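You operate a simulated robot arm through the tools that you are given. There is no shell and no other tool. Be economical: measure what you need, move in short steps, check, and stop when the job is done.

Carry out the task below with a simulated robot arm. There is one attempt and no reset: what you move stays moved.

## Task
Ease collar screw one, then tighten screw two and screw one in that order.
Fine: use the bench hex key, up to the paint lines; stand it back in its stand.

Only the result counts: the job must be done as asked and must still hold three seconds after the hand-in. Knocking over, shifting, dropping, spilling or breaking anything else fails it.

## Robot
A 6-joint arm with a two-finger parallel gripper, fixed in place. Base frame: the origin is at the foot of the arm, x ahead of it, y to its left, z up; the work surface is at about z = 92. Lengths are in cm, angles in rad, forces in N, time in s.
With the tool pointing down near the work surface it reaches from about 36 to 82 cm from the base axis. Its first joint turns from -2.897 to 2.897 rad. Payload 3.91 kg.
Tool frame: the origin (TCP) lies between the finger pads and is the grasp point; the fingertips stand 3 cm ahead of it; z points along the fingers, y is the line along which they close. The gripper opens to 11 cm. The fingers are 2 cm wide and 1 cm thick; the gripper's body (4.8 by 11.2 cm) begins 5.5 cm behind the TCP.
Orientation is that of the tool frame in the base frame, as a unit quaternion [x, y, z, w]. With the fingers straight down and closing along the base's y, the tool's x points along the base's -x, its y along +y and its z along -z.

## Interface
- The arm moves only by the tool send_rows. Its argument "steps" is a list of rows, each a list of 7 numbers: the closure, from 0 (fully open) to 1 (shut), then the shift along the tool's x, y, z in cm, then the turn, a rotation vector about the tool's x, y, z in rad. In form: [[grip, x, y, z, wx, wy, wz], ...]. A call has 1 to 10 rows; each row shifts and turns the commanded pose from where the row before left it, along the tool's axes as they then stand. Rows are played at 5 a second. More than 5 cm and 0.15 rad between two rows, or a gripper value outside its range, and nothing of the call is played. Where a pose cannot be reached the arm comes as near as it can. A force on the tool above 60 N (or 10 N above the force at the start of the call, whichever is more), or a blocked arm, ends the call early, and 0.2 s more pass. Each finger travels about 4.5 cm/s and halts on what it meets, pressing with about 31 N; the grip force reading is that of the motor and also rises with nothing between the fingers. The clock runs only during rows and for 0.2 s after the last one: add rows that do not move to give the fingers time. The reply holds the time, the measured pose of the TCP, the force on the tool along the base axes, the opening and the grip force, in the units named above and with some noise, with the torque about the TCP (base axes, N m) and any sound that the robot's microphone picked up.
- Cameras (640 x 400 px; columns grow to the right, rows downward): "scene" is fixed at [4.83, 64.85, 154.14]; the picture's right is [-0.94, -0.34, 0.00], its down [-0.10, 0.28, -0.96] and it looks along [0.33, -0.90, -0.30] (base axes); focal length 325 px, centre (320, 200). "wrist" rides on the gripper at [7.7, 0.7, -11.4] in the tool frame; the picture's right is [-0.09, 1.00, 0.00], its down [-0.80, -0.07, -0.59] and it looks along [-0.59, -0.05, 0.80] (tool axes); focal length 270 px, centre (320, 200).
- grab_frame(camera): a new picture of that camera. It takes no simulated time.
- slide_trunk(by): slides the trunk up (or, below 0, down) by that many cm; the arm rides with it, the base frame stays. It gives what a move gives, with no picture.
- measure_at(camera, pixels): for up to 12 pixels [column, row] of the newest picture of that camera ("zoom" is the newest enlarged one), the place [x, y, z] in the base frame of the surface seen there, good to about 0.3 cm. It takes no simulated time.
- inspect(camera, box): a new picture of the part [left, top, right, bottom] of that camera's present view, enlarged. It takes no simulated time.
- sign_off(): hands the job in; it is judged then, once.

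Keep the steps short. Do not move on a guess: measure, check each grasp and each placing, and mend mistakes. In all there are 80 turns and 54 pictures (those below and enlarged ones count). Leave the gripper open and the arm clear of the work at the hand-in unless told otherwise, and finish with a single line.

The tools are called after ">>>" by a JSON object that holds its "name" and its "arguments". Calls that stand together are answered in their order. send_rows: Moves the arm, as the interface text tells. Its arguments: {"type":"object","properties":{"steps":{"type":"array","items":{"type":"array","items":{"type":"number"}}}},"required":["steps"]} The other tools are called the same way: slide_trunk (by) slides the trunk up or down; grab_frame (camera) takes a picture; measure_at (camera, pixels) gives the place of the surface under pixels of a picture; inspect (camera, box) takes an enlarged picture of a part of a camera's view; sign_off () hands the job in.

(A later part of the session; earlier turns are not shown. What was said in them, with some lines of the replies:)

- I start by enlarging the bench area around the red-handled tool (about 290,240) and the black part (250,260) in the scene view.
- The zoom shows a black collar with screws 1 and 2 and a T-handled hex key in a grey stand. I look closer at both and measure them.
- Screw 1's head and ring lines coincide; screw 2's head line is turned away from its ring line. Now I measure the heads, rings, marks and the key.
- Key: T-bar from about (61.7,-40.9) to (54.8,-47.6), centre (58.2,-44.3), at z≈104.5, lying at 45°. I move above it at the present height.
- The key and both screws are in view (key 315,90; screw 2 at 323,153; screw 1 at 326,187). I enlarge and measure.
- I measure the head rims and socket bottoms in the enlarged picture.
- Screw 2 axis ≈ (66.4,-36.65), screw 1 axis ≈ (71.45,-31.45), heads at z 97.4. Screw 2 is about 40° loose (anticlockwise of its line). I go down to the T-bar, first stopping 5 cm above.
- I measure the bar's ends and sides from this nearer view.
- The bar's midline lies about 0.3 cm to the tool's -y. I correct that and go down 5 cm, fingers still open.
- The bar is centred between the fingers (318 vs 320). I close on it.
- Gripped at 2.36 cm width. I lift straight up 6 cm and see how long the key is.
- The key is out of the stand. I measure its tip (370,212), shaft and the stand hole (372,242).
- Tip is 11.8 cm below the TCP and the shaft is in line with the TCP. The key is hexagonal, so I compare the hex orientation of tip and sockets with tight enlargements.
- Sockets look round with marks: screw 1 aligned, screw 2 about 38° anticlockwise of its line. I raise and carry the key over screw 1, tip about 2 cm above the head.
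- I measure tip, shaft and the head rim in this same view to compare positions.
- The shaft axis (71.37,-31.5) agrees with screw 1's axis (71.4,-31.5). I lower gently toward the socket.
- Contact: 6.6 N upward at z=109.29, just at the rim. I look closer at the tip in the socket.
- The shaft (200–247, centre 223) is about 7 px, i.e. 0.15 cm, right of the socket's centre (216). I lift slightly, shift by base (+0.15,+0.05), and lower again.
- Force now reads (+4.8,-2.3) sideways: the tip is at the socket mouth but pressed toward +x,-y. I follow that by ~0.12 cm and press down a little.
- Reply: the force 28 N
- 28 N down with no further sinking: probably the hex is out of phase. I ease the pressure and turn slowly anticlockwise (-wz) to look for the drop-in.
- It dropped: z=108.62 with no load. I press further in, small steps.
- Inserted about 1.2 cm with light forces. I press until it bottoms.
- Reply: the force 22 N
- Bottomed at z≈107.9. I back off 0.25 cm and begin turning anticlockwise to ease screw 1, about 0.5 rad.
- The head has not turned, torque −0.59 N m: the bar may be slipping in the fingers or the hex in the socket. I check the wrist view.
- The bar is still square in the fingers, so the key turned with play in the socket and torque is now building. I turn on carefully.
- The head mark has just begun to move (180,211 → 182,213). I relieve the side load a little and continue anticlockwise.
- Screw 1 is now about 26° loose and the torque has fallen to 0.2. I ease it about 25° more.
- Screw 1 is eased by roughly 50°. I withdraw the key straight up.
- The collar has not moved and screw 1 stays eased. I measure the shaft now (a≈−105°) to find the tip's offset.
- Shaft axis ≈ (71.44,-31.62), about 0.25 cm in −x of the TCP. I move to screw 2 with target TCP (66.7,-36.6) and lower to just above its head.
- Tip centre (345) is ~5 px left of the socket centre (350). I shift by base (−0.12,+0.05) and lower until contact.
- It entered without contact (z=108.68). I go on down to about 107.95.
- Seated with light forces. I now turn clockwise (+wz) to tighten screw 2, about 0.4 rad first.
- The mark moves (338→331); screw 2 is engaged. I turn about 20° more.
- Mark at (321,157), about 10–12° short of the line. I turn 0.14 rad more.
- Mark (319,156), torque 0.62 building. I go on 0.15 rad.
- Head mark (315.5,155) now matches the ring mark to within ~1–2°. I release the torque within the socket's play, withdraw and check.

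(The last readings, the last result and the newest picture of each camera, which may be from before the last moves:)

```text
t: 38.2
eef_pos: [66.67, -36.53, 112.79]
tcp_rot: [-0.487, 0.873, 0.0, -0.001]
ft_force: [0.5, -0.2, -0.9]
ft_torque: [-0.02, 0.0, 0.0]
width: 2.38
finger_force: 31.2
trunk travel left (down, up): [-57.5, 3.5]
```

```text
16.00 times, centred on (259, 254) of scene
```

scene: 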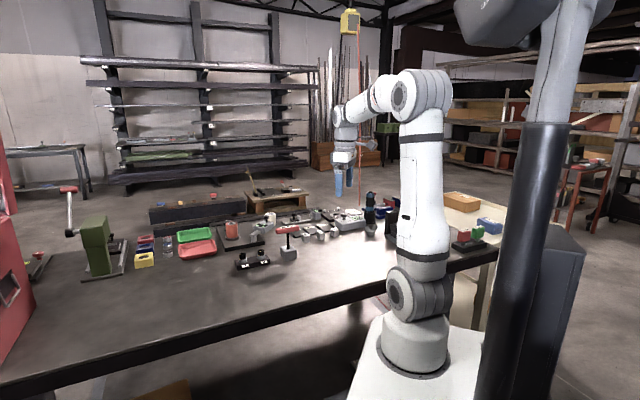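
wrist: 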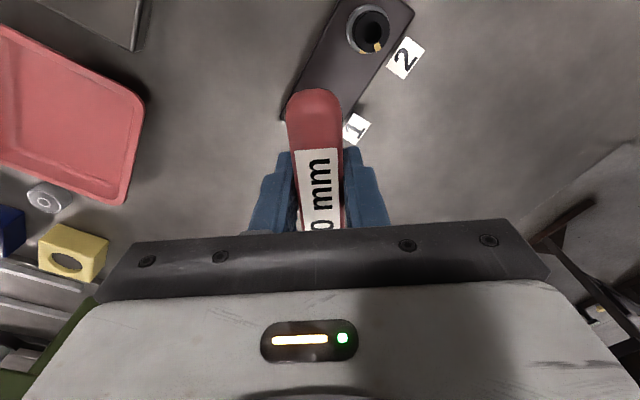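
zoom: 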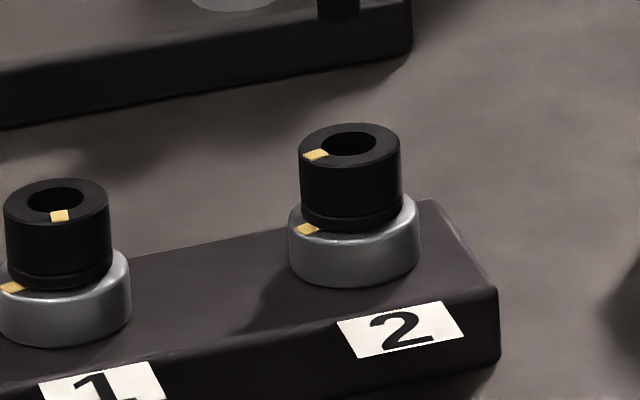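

Screw 2's marks line up. I now carry the key to above screw 1 and turn it to a≈−118°, in the free range I found before.

>>> {"name": "send_rows", "arguments": {"steps": [[1, -2.29, -0.58, 0, 0, 0, 0], [1, -2.29, -0.58, 0, 0, 0, 0], [1, -2.3, -0.59, 0, 0, 0, 0], [1, 0, 0, 0, 0, 0, -0.15], [1, 0, 0, 0, 0, 0, -0.15], [1, 0, 0, 0, 0, 0, -0.15], [1, 0, 0, 0, 0, 0, -0.15], [1, 0, 0, 0, 0, 0, -0.15], [1, 0, 0, 0, 0, 0, -0.15], [1, 0, 0, 0, 0, 0, -0.15]]}}

>>> {"name": "send_rows", "arguments": {"steps": [[1, 0, 0, 1.5, 0, 0, 0], [1, 0, 0, 1.5, 0, 0, 0], [1, 0, 0, 0, 0, 0, 0], [1, 0, 0, 0, 0, 0, 0]]}}

>>> {"name": "inspect", "arguments": {"camera": "scene", "box": [238, 246, 260, 262]}}

```text
t: 40.4
eef_pos: [71.8, -31.7, 112.73]
tcp_rot: [0.86, -0.511, -0.001, 0.0]
ft_force: [-0.3, 0.6, -1.9]
ft_torque: [0.04, -0.02, 0.01]
width: 2.36
finger_force: 30.6
trunk travel left (down, up): [-57.5, 3.5]
```

```text
t: 41.4
eef_pos: [71.78, -31.65, 109.77]
tcp_rot: [0.859, -0.512, 0.0, 0.0]
ft_force: [-0.6, -0.1, -1.4]
ft_torque: [0.02, -0.01, -0.01]
width: 2.38
finger_force: 30.9
trunk travel left (down, up): [-57.5, 3.5]
```

```text
16.00 times, centred on (249, 254) of scene
```

zoom: 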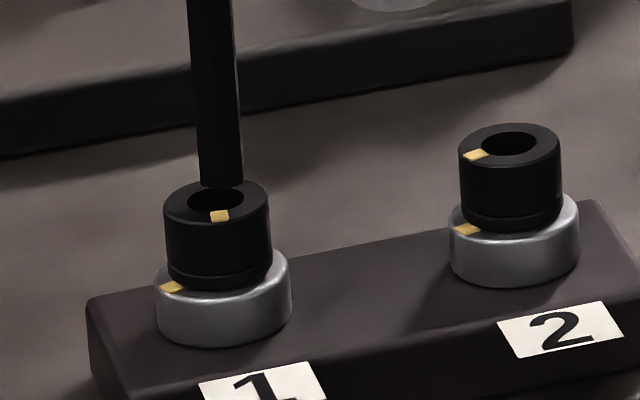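

Tip centre (221) is ~5 px right of the socket (216). I shift by base (+0.09,+0.07) and lower.

>>> {"name": "send_rows", "arguments": {"steps": [[1, -0.02, -0.11, 0, 0, 0, 0], [1, 0, 0, 0.4, 0, 0, 0], [1, 0, 0, 0.2, 0, 0, 0], [1, 0, 0, 0.2, 0, 0, 0], [1, 0, 0, 0.2, 0, 0, 0], [1, 0, 0, 0, 0, 0, 0]]}}

```text
t: 42.8
eef_pos: [71.96, -31.55, 108.67]
tcp_rot: [0.859, -0.512, 0.0, -0.001]
ft_force: [2.6, 2.3, -0.6]
ft_torque: [0.12, -0.15, 0.02]
width: 2.37
finger_force: 31.3
trunk travel left (down, up): [-57.5, 3.5]
```

It is in (z=108.67, no upward load). I lower to 107.95 and begin turning clockwise.

>>> {"name": "send_rows", "arguments": {"steps": [[1, 0, 0, 0.25, 0, 0, 0], [1, 0, 0, 0.25, 0, 0, 0], [1, 0, 0, 0.2, 0, 0, 0], [1, 0, 0, 0, 0, 0, 0.08], [1, 0, 0, 0, 0, 0, 0.08], [1, 0, 0, 0, 0, 0, 0.08], [1, 0, 0, 0, 0, 0, 0.08], [1, 0, 0, 0, 0, 0, 0.08], [1, 0, 0, 0, 0, 0, 0]]}}

>>> {"name": "inspect", "arguments": {"camera": "scene", "box": [238, 246, 260, 262]}}

```text
t: 44.8
eef_pos: [71.83, -31.52, 107.92]
tcp_rot: [0.74, -0.673, 0.0, 0.001]
ft_force: [-1.3, 2.0, -1.3]
ft_torque: [0.22, 0.13, 0.04]
width: 2.4
finger_force: 31.1
trunk travel left (down, up): [-57.5, 3.5]
```

```text
16.00 times, centred on (249, 254) of scene
```

zoom: 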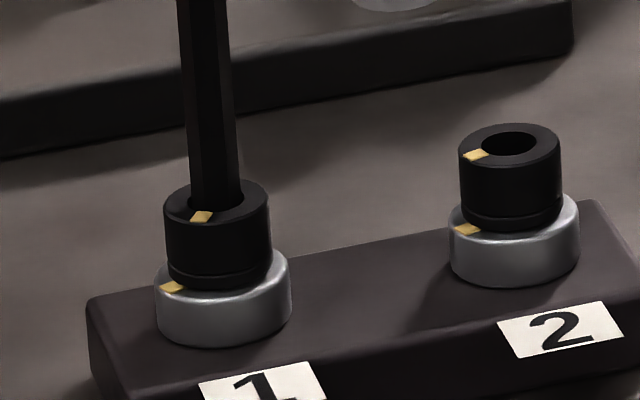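

Screw 1's mark moved to (202,216), ~30° to go. I turn 20° more.

>>> {"name": "send_rows", "arguments": {"steps": [[1, 0, 0, 0, 0, 0, 0.07], [1, 0, 0, 0, 0, 0, 0.07], [1, 0, 0, 0, 0, 0, 0.07], [1, 0, 0, 0, 0, 0, 0.07], [1, 0, 0, 0, 0, 0, 0.07], [1, 0, 0, 0, 0, 0, 0]]}}

>>> {"name": "inspect", "arguments": {"camera": "scene", "box": [238, 246, 260, 262]}}

```text
t: 46.2
eef_pos: [71.83, -31.53, 108.0]
tcp_rot: [-0.611, 0.791, 0.0, 0.0]
ft_force: [-3.9, 0.3, -3.0]
ft_torque: [0.14, 0.25, 0.25]
width: 2.36
finger_force: 30.5
trunk travel left (down, up): [-57.5, 3.5]
```

```text
16.00 times, centred on (249, 254) of scene
```

zoom: 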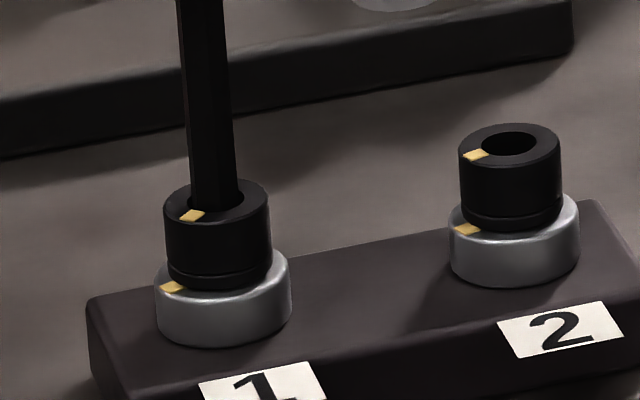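

Mark at (192,215), target (179.5,211.5). I turn 0.22 rad more.

>>> {"name": "send_rows", "arguments": {"steps": [[1, 0, 0, 0, 0, 0, 0.06], [1, 0, 0, 0, 0, 0, 0.06], [1, 0, 0, 0, 0, 0, 0.05], [1, 0, 0, 0, 0, 0, 0.05], [1, 0, 0, 0, 0, 0, 0]]}}

>>> {"name": "inspect", "arguments": {"camera": "scene", "box": [238, 246, 260, 262]}}

```text
t: 47.4
eef_pos: [71.76, -31.55, 108.05]
tcp_rot: [-0.52, 0.854, 0.0, 0.001]
ft_force: [-2.1, 1.5, -2.0]
ft_torque: [0.33, 0.02, 0.47]
width: 2.36
finger_force: 30.9
trunk travel left (down, up): [-57.5, 3.5]
```

```text
16.00 times, centred on (249, 254) of scene
```

zoom: 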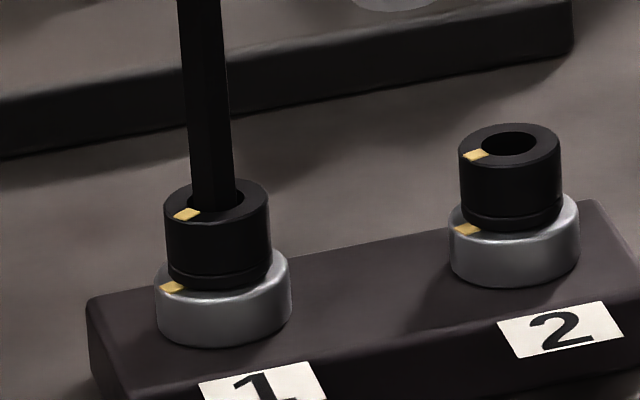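

Mark (186,214), about 8–9° left, torque 0.47. I turn 0.2 rad more.

>>> {"name": "send_rows", "arguments": {"steps": [[1, 0, 0, 0, 0, 0, 0.05], [1, 0, 0, 0, 0, 0, 0.05], [1, 0, 0, 0, 0, 0, 0.05], [1, 0, 0, 0, 0, 0, 0.05], [1, 0, 0, 0, 0, 0, 0]]}}

>>> {"name": "inspect", "arguments": {"camera": "scene", "box": [238, 246, 260, 262]}}

```text
t: 48.6
eef_pos: [71.76, -31.51, 107.98]
tcp_rot: [-0.433, 0.901, 0.0, 0.0]
ft_force: [-5.4, 2.6, -4.4]
ft_torque: [0.4, 0.15, 0.67]
width: 2.36
finger_force: 31.0
trunk travel left (down, up): [-57.5, 3.5]
```

```text
16.00 times, centred on (249, 254) of scene
```

zoom: 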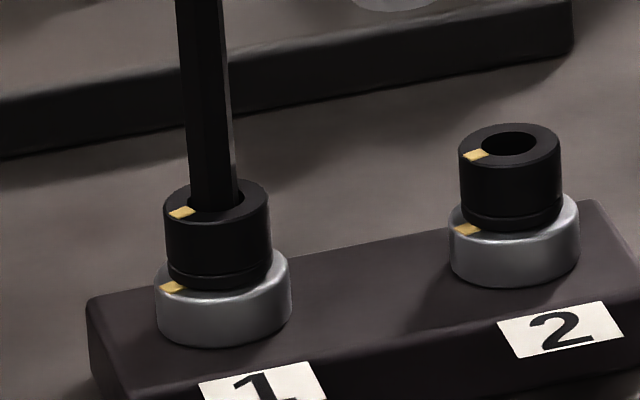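

Mark (182,212.5), about 3° short. 0.08 rad more.

>>> {"name": "send_rows", "arguments": {"steps": [[1, 0, 0, 0, 0, 0, 0.04], [1, 0, 0, 0, 0, 0, 0.04], [1, 0, 0, 0, 0, 0, 0]]}}

>>> {"name": "inspect", "arguments": {"camera": "scene", "box": [238, 246, 260, 262]}}

```text
t: 49.4
eef_pos: [71.74, -31.52, 108.12]
tcp_rot: [-0.398, 0.918, 0.0, 0.0]
ft_force: [-5.3, 0.7, -2.7]
ft_torque: [0.29, 0.19, 0.76]
width: 2.39
finger_force: 30.8
trunk travel left (down, up): [-57.5, 3.5]
```

```text
16.00 times, centred on (249, 254) of scene
```

zoom: 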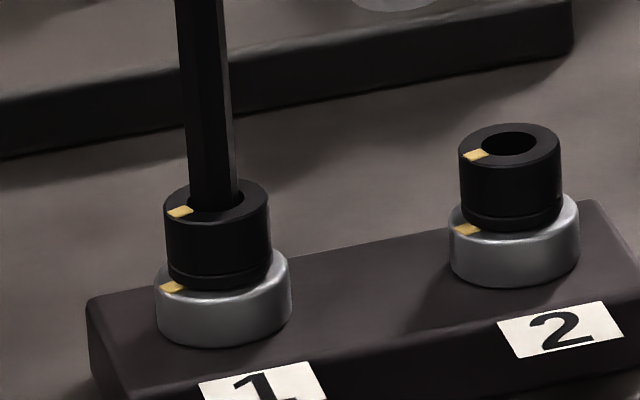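

Mark (180,212) equals its original aligned place (180,211). I release the torque and withdraw.

>>> {"name": "send_rows", "arguments": {"steps": [[1, 0, 0, 0, 0, 0, -0.08], [1, 0, 0, 0, 0, 0, -0.08], [1, 0, 0, 0, 0, 0, -0.05], [1, 0, 0, 0, 0, 0, 0]]}}

>>> {"name": "send_rows", "arguments": {"steps": [[1, 0, 0, -0.4, 0, 0, 0], [1, 0, 0, -0.5, 0, 0, 0], [1, 0, 0, -0.8, 0, 0, 0], [1, 0, 0, -1.5, 0, 0, 0], [1, 0, 0, -1.5, 0, 0, 0], [1, 0, 0, 0, 0, 0, 0]]}}

>>> {"name": "inspect", "arguments": {"camera": "scene", "box": [238, 246, 260, 262]}}

```text
t: 50.4
eef_pos: [71.89, -31.52, 108.17]
tcp_rot: [-0.491, 0.871, 0.001, -0.001]
ft_force: [-1.8, 0.3, -1.3]
ft_torque: [0.01, 0.13, 0.01]
width: 2.36
finger_force: 31.0
trunk travel left (down, up): [-57.5, 3.5]
```

```text
t: 51.8
eef_pos: [71.77, -31.59, 112.72]
tcp_rot: [-0.491, 0.871, 0.0, 0.0]
ft_force: [-0.4, 1.0, -0.6]
ft_torque: [-0.02, 0.01, -0.01]
width: 2.34
finger_force: 31.3
trunk travel left (down, up): [-57.5, 3.5]
```

```text
16.00 times, centred on (249, 254) of scene
```

zoom: 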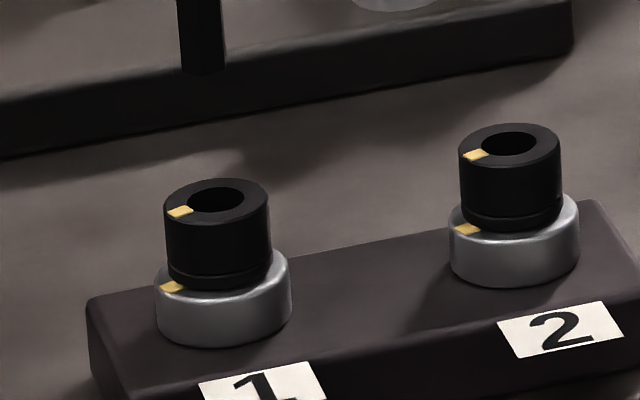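

Both screws show aligned lines. Now I turn the key back to its original angle and carry it over the stand, at height.

>>> {"name": "send_rows", "arguments": {"steps": [[1, 0, 0, 0, 0, 0, 0.12], [1, 0, 0, 0, 0, 0, 0.121], [1, 3.1, 0.02, 0, 0, 0, 0], [1, 3.1, 0.02, 0, 0, 0, 0], [1, 3.1, 0.02, 0, 0, 0, 0], [1, 3.1, 0.02, 0, 0, 0, 0], [1, 3.1, 0.02, 0, 0, 0, 0], [1, 3.05, 0.02, 0, 0, 0, 0], [1, 0, 0, 1.5, 0, 0, 0], [1, 0, 0, 0, 0, 0, 0]]}}

>>> {"name": "inspect", "arguments": {"camera": "scene", "box": [275, 232, 297, 248]}}

```text
t: 54.0
eef_pos: [58.68, -44.79, 111.26]
tcp_rot: [-0.383, 0.924, 0.0, 0.0]
ft_force: [0.8, 0.4, -1.2]
ft_torque: [0.02, 0.02, 0.0]
width: 2.34
finger_force: 31.0
trunk travel left (down, up): [-57.5, 3.5]
```

```text
16.00 times, centred on (286, 240) of scene
```

zoom: 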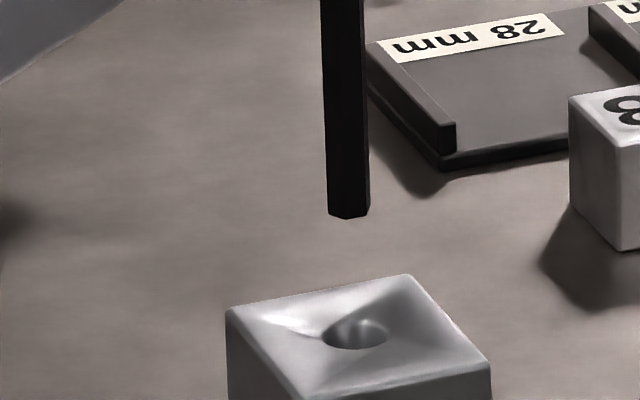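

I measure tip, shaft and the hole's rim in this view.

>>> {"name": "measure_at", "arguments": {"camera": "zoom", "pixels": [[348, 210], [347, 195], [345, 160], [343, 120], [340, 60], [322, 334], [392, 334], [357, 316], [357, 352], [228, 312], [407, 276], [490, 362]]}}

>>> {"name": "measure_at", "arguments": {"camera": "zoom", "pixels": [[300, 325], [340, 370], [420, 340], [375, 300], [302, 398], [345, 335], [375, 335]]}}

```text
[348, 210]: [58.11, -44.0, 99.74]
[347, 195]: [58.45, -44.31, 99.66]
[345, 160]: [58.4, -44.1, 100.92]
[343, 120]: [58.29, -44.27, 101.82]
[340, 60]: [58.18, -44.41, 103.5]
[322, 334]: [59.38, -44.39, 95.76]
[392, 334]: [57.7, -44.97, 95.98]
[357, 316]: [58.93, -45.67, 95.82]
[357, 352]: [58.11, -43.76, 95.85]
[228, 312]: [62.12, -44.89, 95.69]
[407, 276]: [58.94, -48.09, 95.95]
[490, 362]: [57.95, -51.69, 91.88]
```

```text
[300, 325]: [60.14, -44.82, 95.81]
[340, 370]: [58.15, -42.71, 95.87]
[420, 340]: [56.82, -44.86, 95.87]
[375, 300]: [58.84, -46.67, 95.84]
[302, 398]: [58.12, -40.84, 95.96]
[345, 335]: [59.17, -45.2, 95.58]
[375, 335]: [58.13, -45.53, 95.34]
```

Shaft axis (58.47,-44.68) matches the hole's centre (58.53,-44.69). I lower into the stand.

>>> {"name": "send_rows", "arguments": {"steps": [[1, 0, 0, 1.5, 0, 0, 0], [1, 0, 0, 1.5, 0, 0, 0], [1, 0, 0, 0.5, 0, 0, 0], [1, 0, 0, 0.5, 0, 0, 0], [1, 0, 0, 0.5, 0, 0, 0], [1, 0, 0, 0, 0, 0, 0]]}}

```text
t: 55.4
eef_pos: [58.62, -44.54, 106.77]
tcp_rot: [-0.382, 0.924, 0.0, -0.001]
ft_force: [2.0, 0.6, -1.8]
ft_torque: [-0.03, 0.02, -0.01]
width: 2.33
finger_force: 30.7
trunk travel left (down, up): [-57.5, 3.5]
```

It is in the hole with light forces. I lower the rest to about z=104.45.

>>> {"name": "send_rows", "arguments": {"steps": [[1, 0, 0, 0.7, 0, 0, 0], [1, 0, 0, 0.7, 0, 0, 0], [1, 0, 0, 0.5, 0, 0, 0], [1, 0, 0, 0.3, 0, 0, 0], [1, 0, 0, 0.15, 0, 0, 0], [1, 0, 0, 0, 0, 0, 0]]}}

>>> {"name": "inspect", "arguments": {"camera": "scene", "box": [262, 212, 310, 256]}}

```text
t: 56.8
eef_pos: [58.59, -44.57, 104.36]
tcp_rot: [-0.383, 0.924, 0.0, 0.0]
ft_force: [0.2, -0.5, -0.9]
ft_torque: [-0.04, -0.01, -0.01]
width: 2.37
finger_force: 30.6
trunk travel left (down, up): [-57.5, 3.5]
```

```text
9.09 times, centred on (286, 234) of scene
```

zoom: 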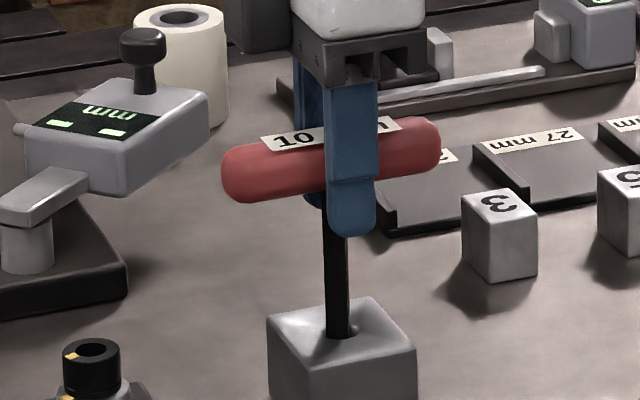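

Nearly down, no contact load yet. I feel for the bottom.

>>> {"name": "send_rows", "arguments": {"steps": [[1, 0, 0, 0.1, 0, 0, 0], [1, 0, 0, 0.1, 0, 0, 0], [1, 0, 0, 0, 0, 0, 0]]}}

```text
t: 57.6
eef_pos: [58.49, -44.58, 104.34]
tcp_rot: [-0.383, 0.924, -0.002, 0.001]
ft_force: [1.0, -0.6, 9.4]
ft_torque: [-0.01, -0.04, 0.0]
width: 2.38
finger_force: 31.2
trunk travel left (down, up): [-57.5, 3.5]
```

Bottomed (9.4 N). I relieve the load and open the fingers to the earlier partial opening.

>>> {"name": "send_rows", "arguments": {"steps": [[1, 0, 0, -0.1, 0, 0, 0], [0.7, 0, 0, 0, 0, 0, 0], [0.5, 0, 0, 0, 0, 0, 0], [0.4, 0, 0, 0, 0, 0, 0], [0.4, 0, 0, 0, 0, 0, 0], [0.4, 0, 0, 0, 0, 0, 0], [0.4, 0, 0, 0, 0, 0, 0]]}}

>>> {"name": "grab_frame", "arguments": {"camera": "wrist"}}

```text
t: 59.2
eef_pos: [58.68, -44.6, 104.27]
tcp_rot: [-0.382, 0.924, 0.0, -0.001]
ft_force: [0.5, 0.4, -0.5]
ft_torque: [-0.04, 0.02, 0.0]
width: 6.59
finger_force: 0.1
trunk travel left (down, up): [-57.5, 3.5]
```

```text
6 pictures are left
```

wrist: 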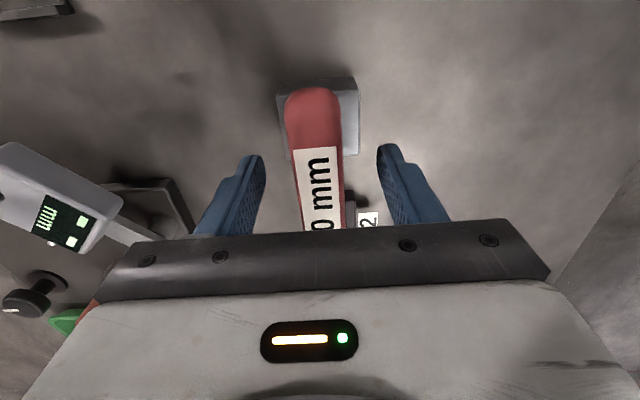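

The fingers are clear on both sides and the key stands. I rise straight up and open fully.

>>> {"name": "send_rows", "arguments": {"steps": [[0.4, 0, 0, -1.5, 0, 0, 0], [0.4, 0, 0, -3, 0, 0, 0], [0.2, 0, 0, -4, 0, 0, 0], [0, 0, 0, -4, 0, 0, 0], [0, 0, 0, -4, 0, 0, 0], [0, 4, 0, -2, 0, 0, 0], [0, 4, 0, 0, 0, 0, 0], [0, 0, 0, 0, 0, 0, 0]]}}

>>> {"name": "inspect", "arguments": {"camera": "scene", "box": [230, 220, 310, 280]}}

>>> {"name": "inspect", "arguments": {"camera": "scene", "box": [238, 246, 260, 262]}}

```text
t: 61.0
eef_pos: [52.92, -50.22, 122.73]
tcp_rot: [-0.382, 0.924, 0.0, -0.001]
ft_force: [-0.5, 0.8, -0.6]
ft_torque: [-0.02, -0.03, -0.04]
width: 10.98
finger_force: 0.1
trunk travel left (down, up): [-57.5, 3.5]
```

```text
6.67 times, centred on (270, 250) of scene
```

zoom: 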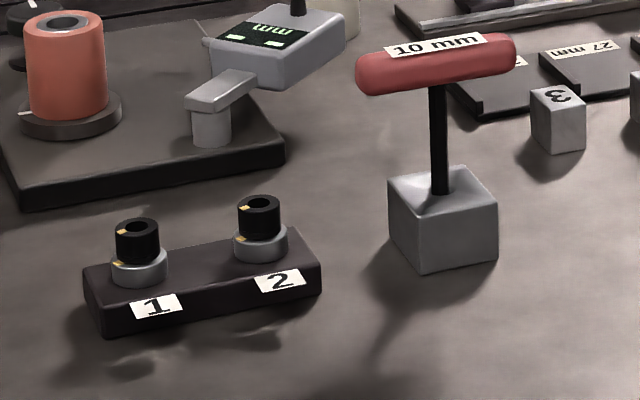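

```text
16.00 times, centred on (249, 254) of scene
```

zoom: 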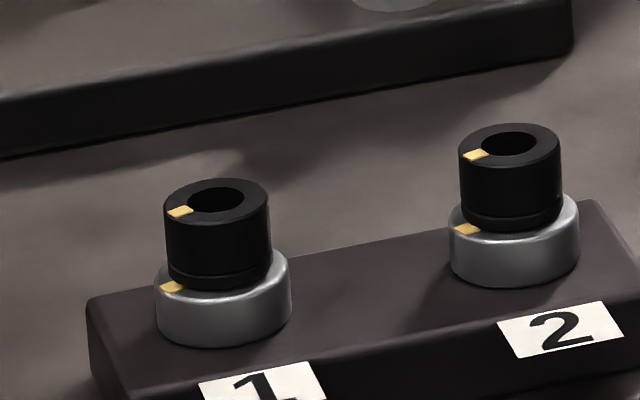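

The key stands upright in its stand, both screws' lines match, the collar has not moved, and the gripper is open and clear. I hand in.

>>> {"name": "sign_off", "arguments": {}}

```text
The job is handed in.
```

I eased screw one by about 50°, then tightened screw two and screw one in that order until their paint lines matched by eye, to about 1–2°, and stood the hex key back in its stand.
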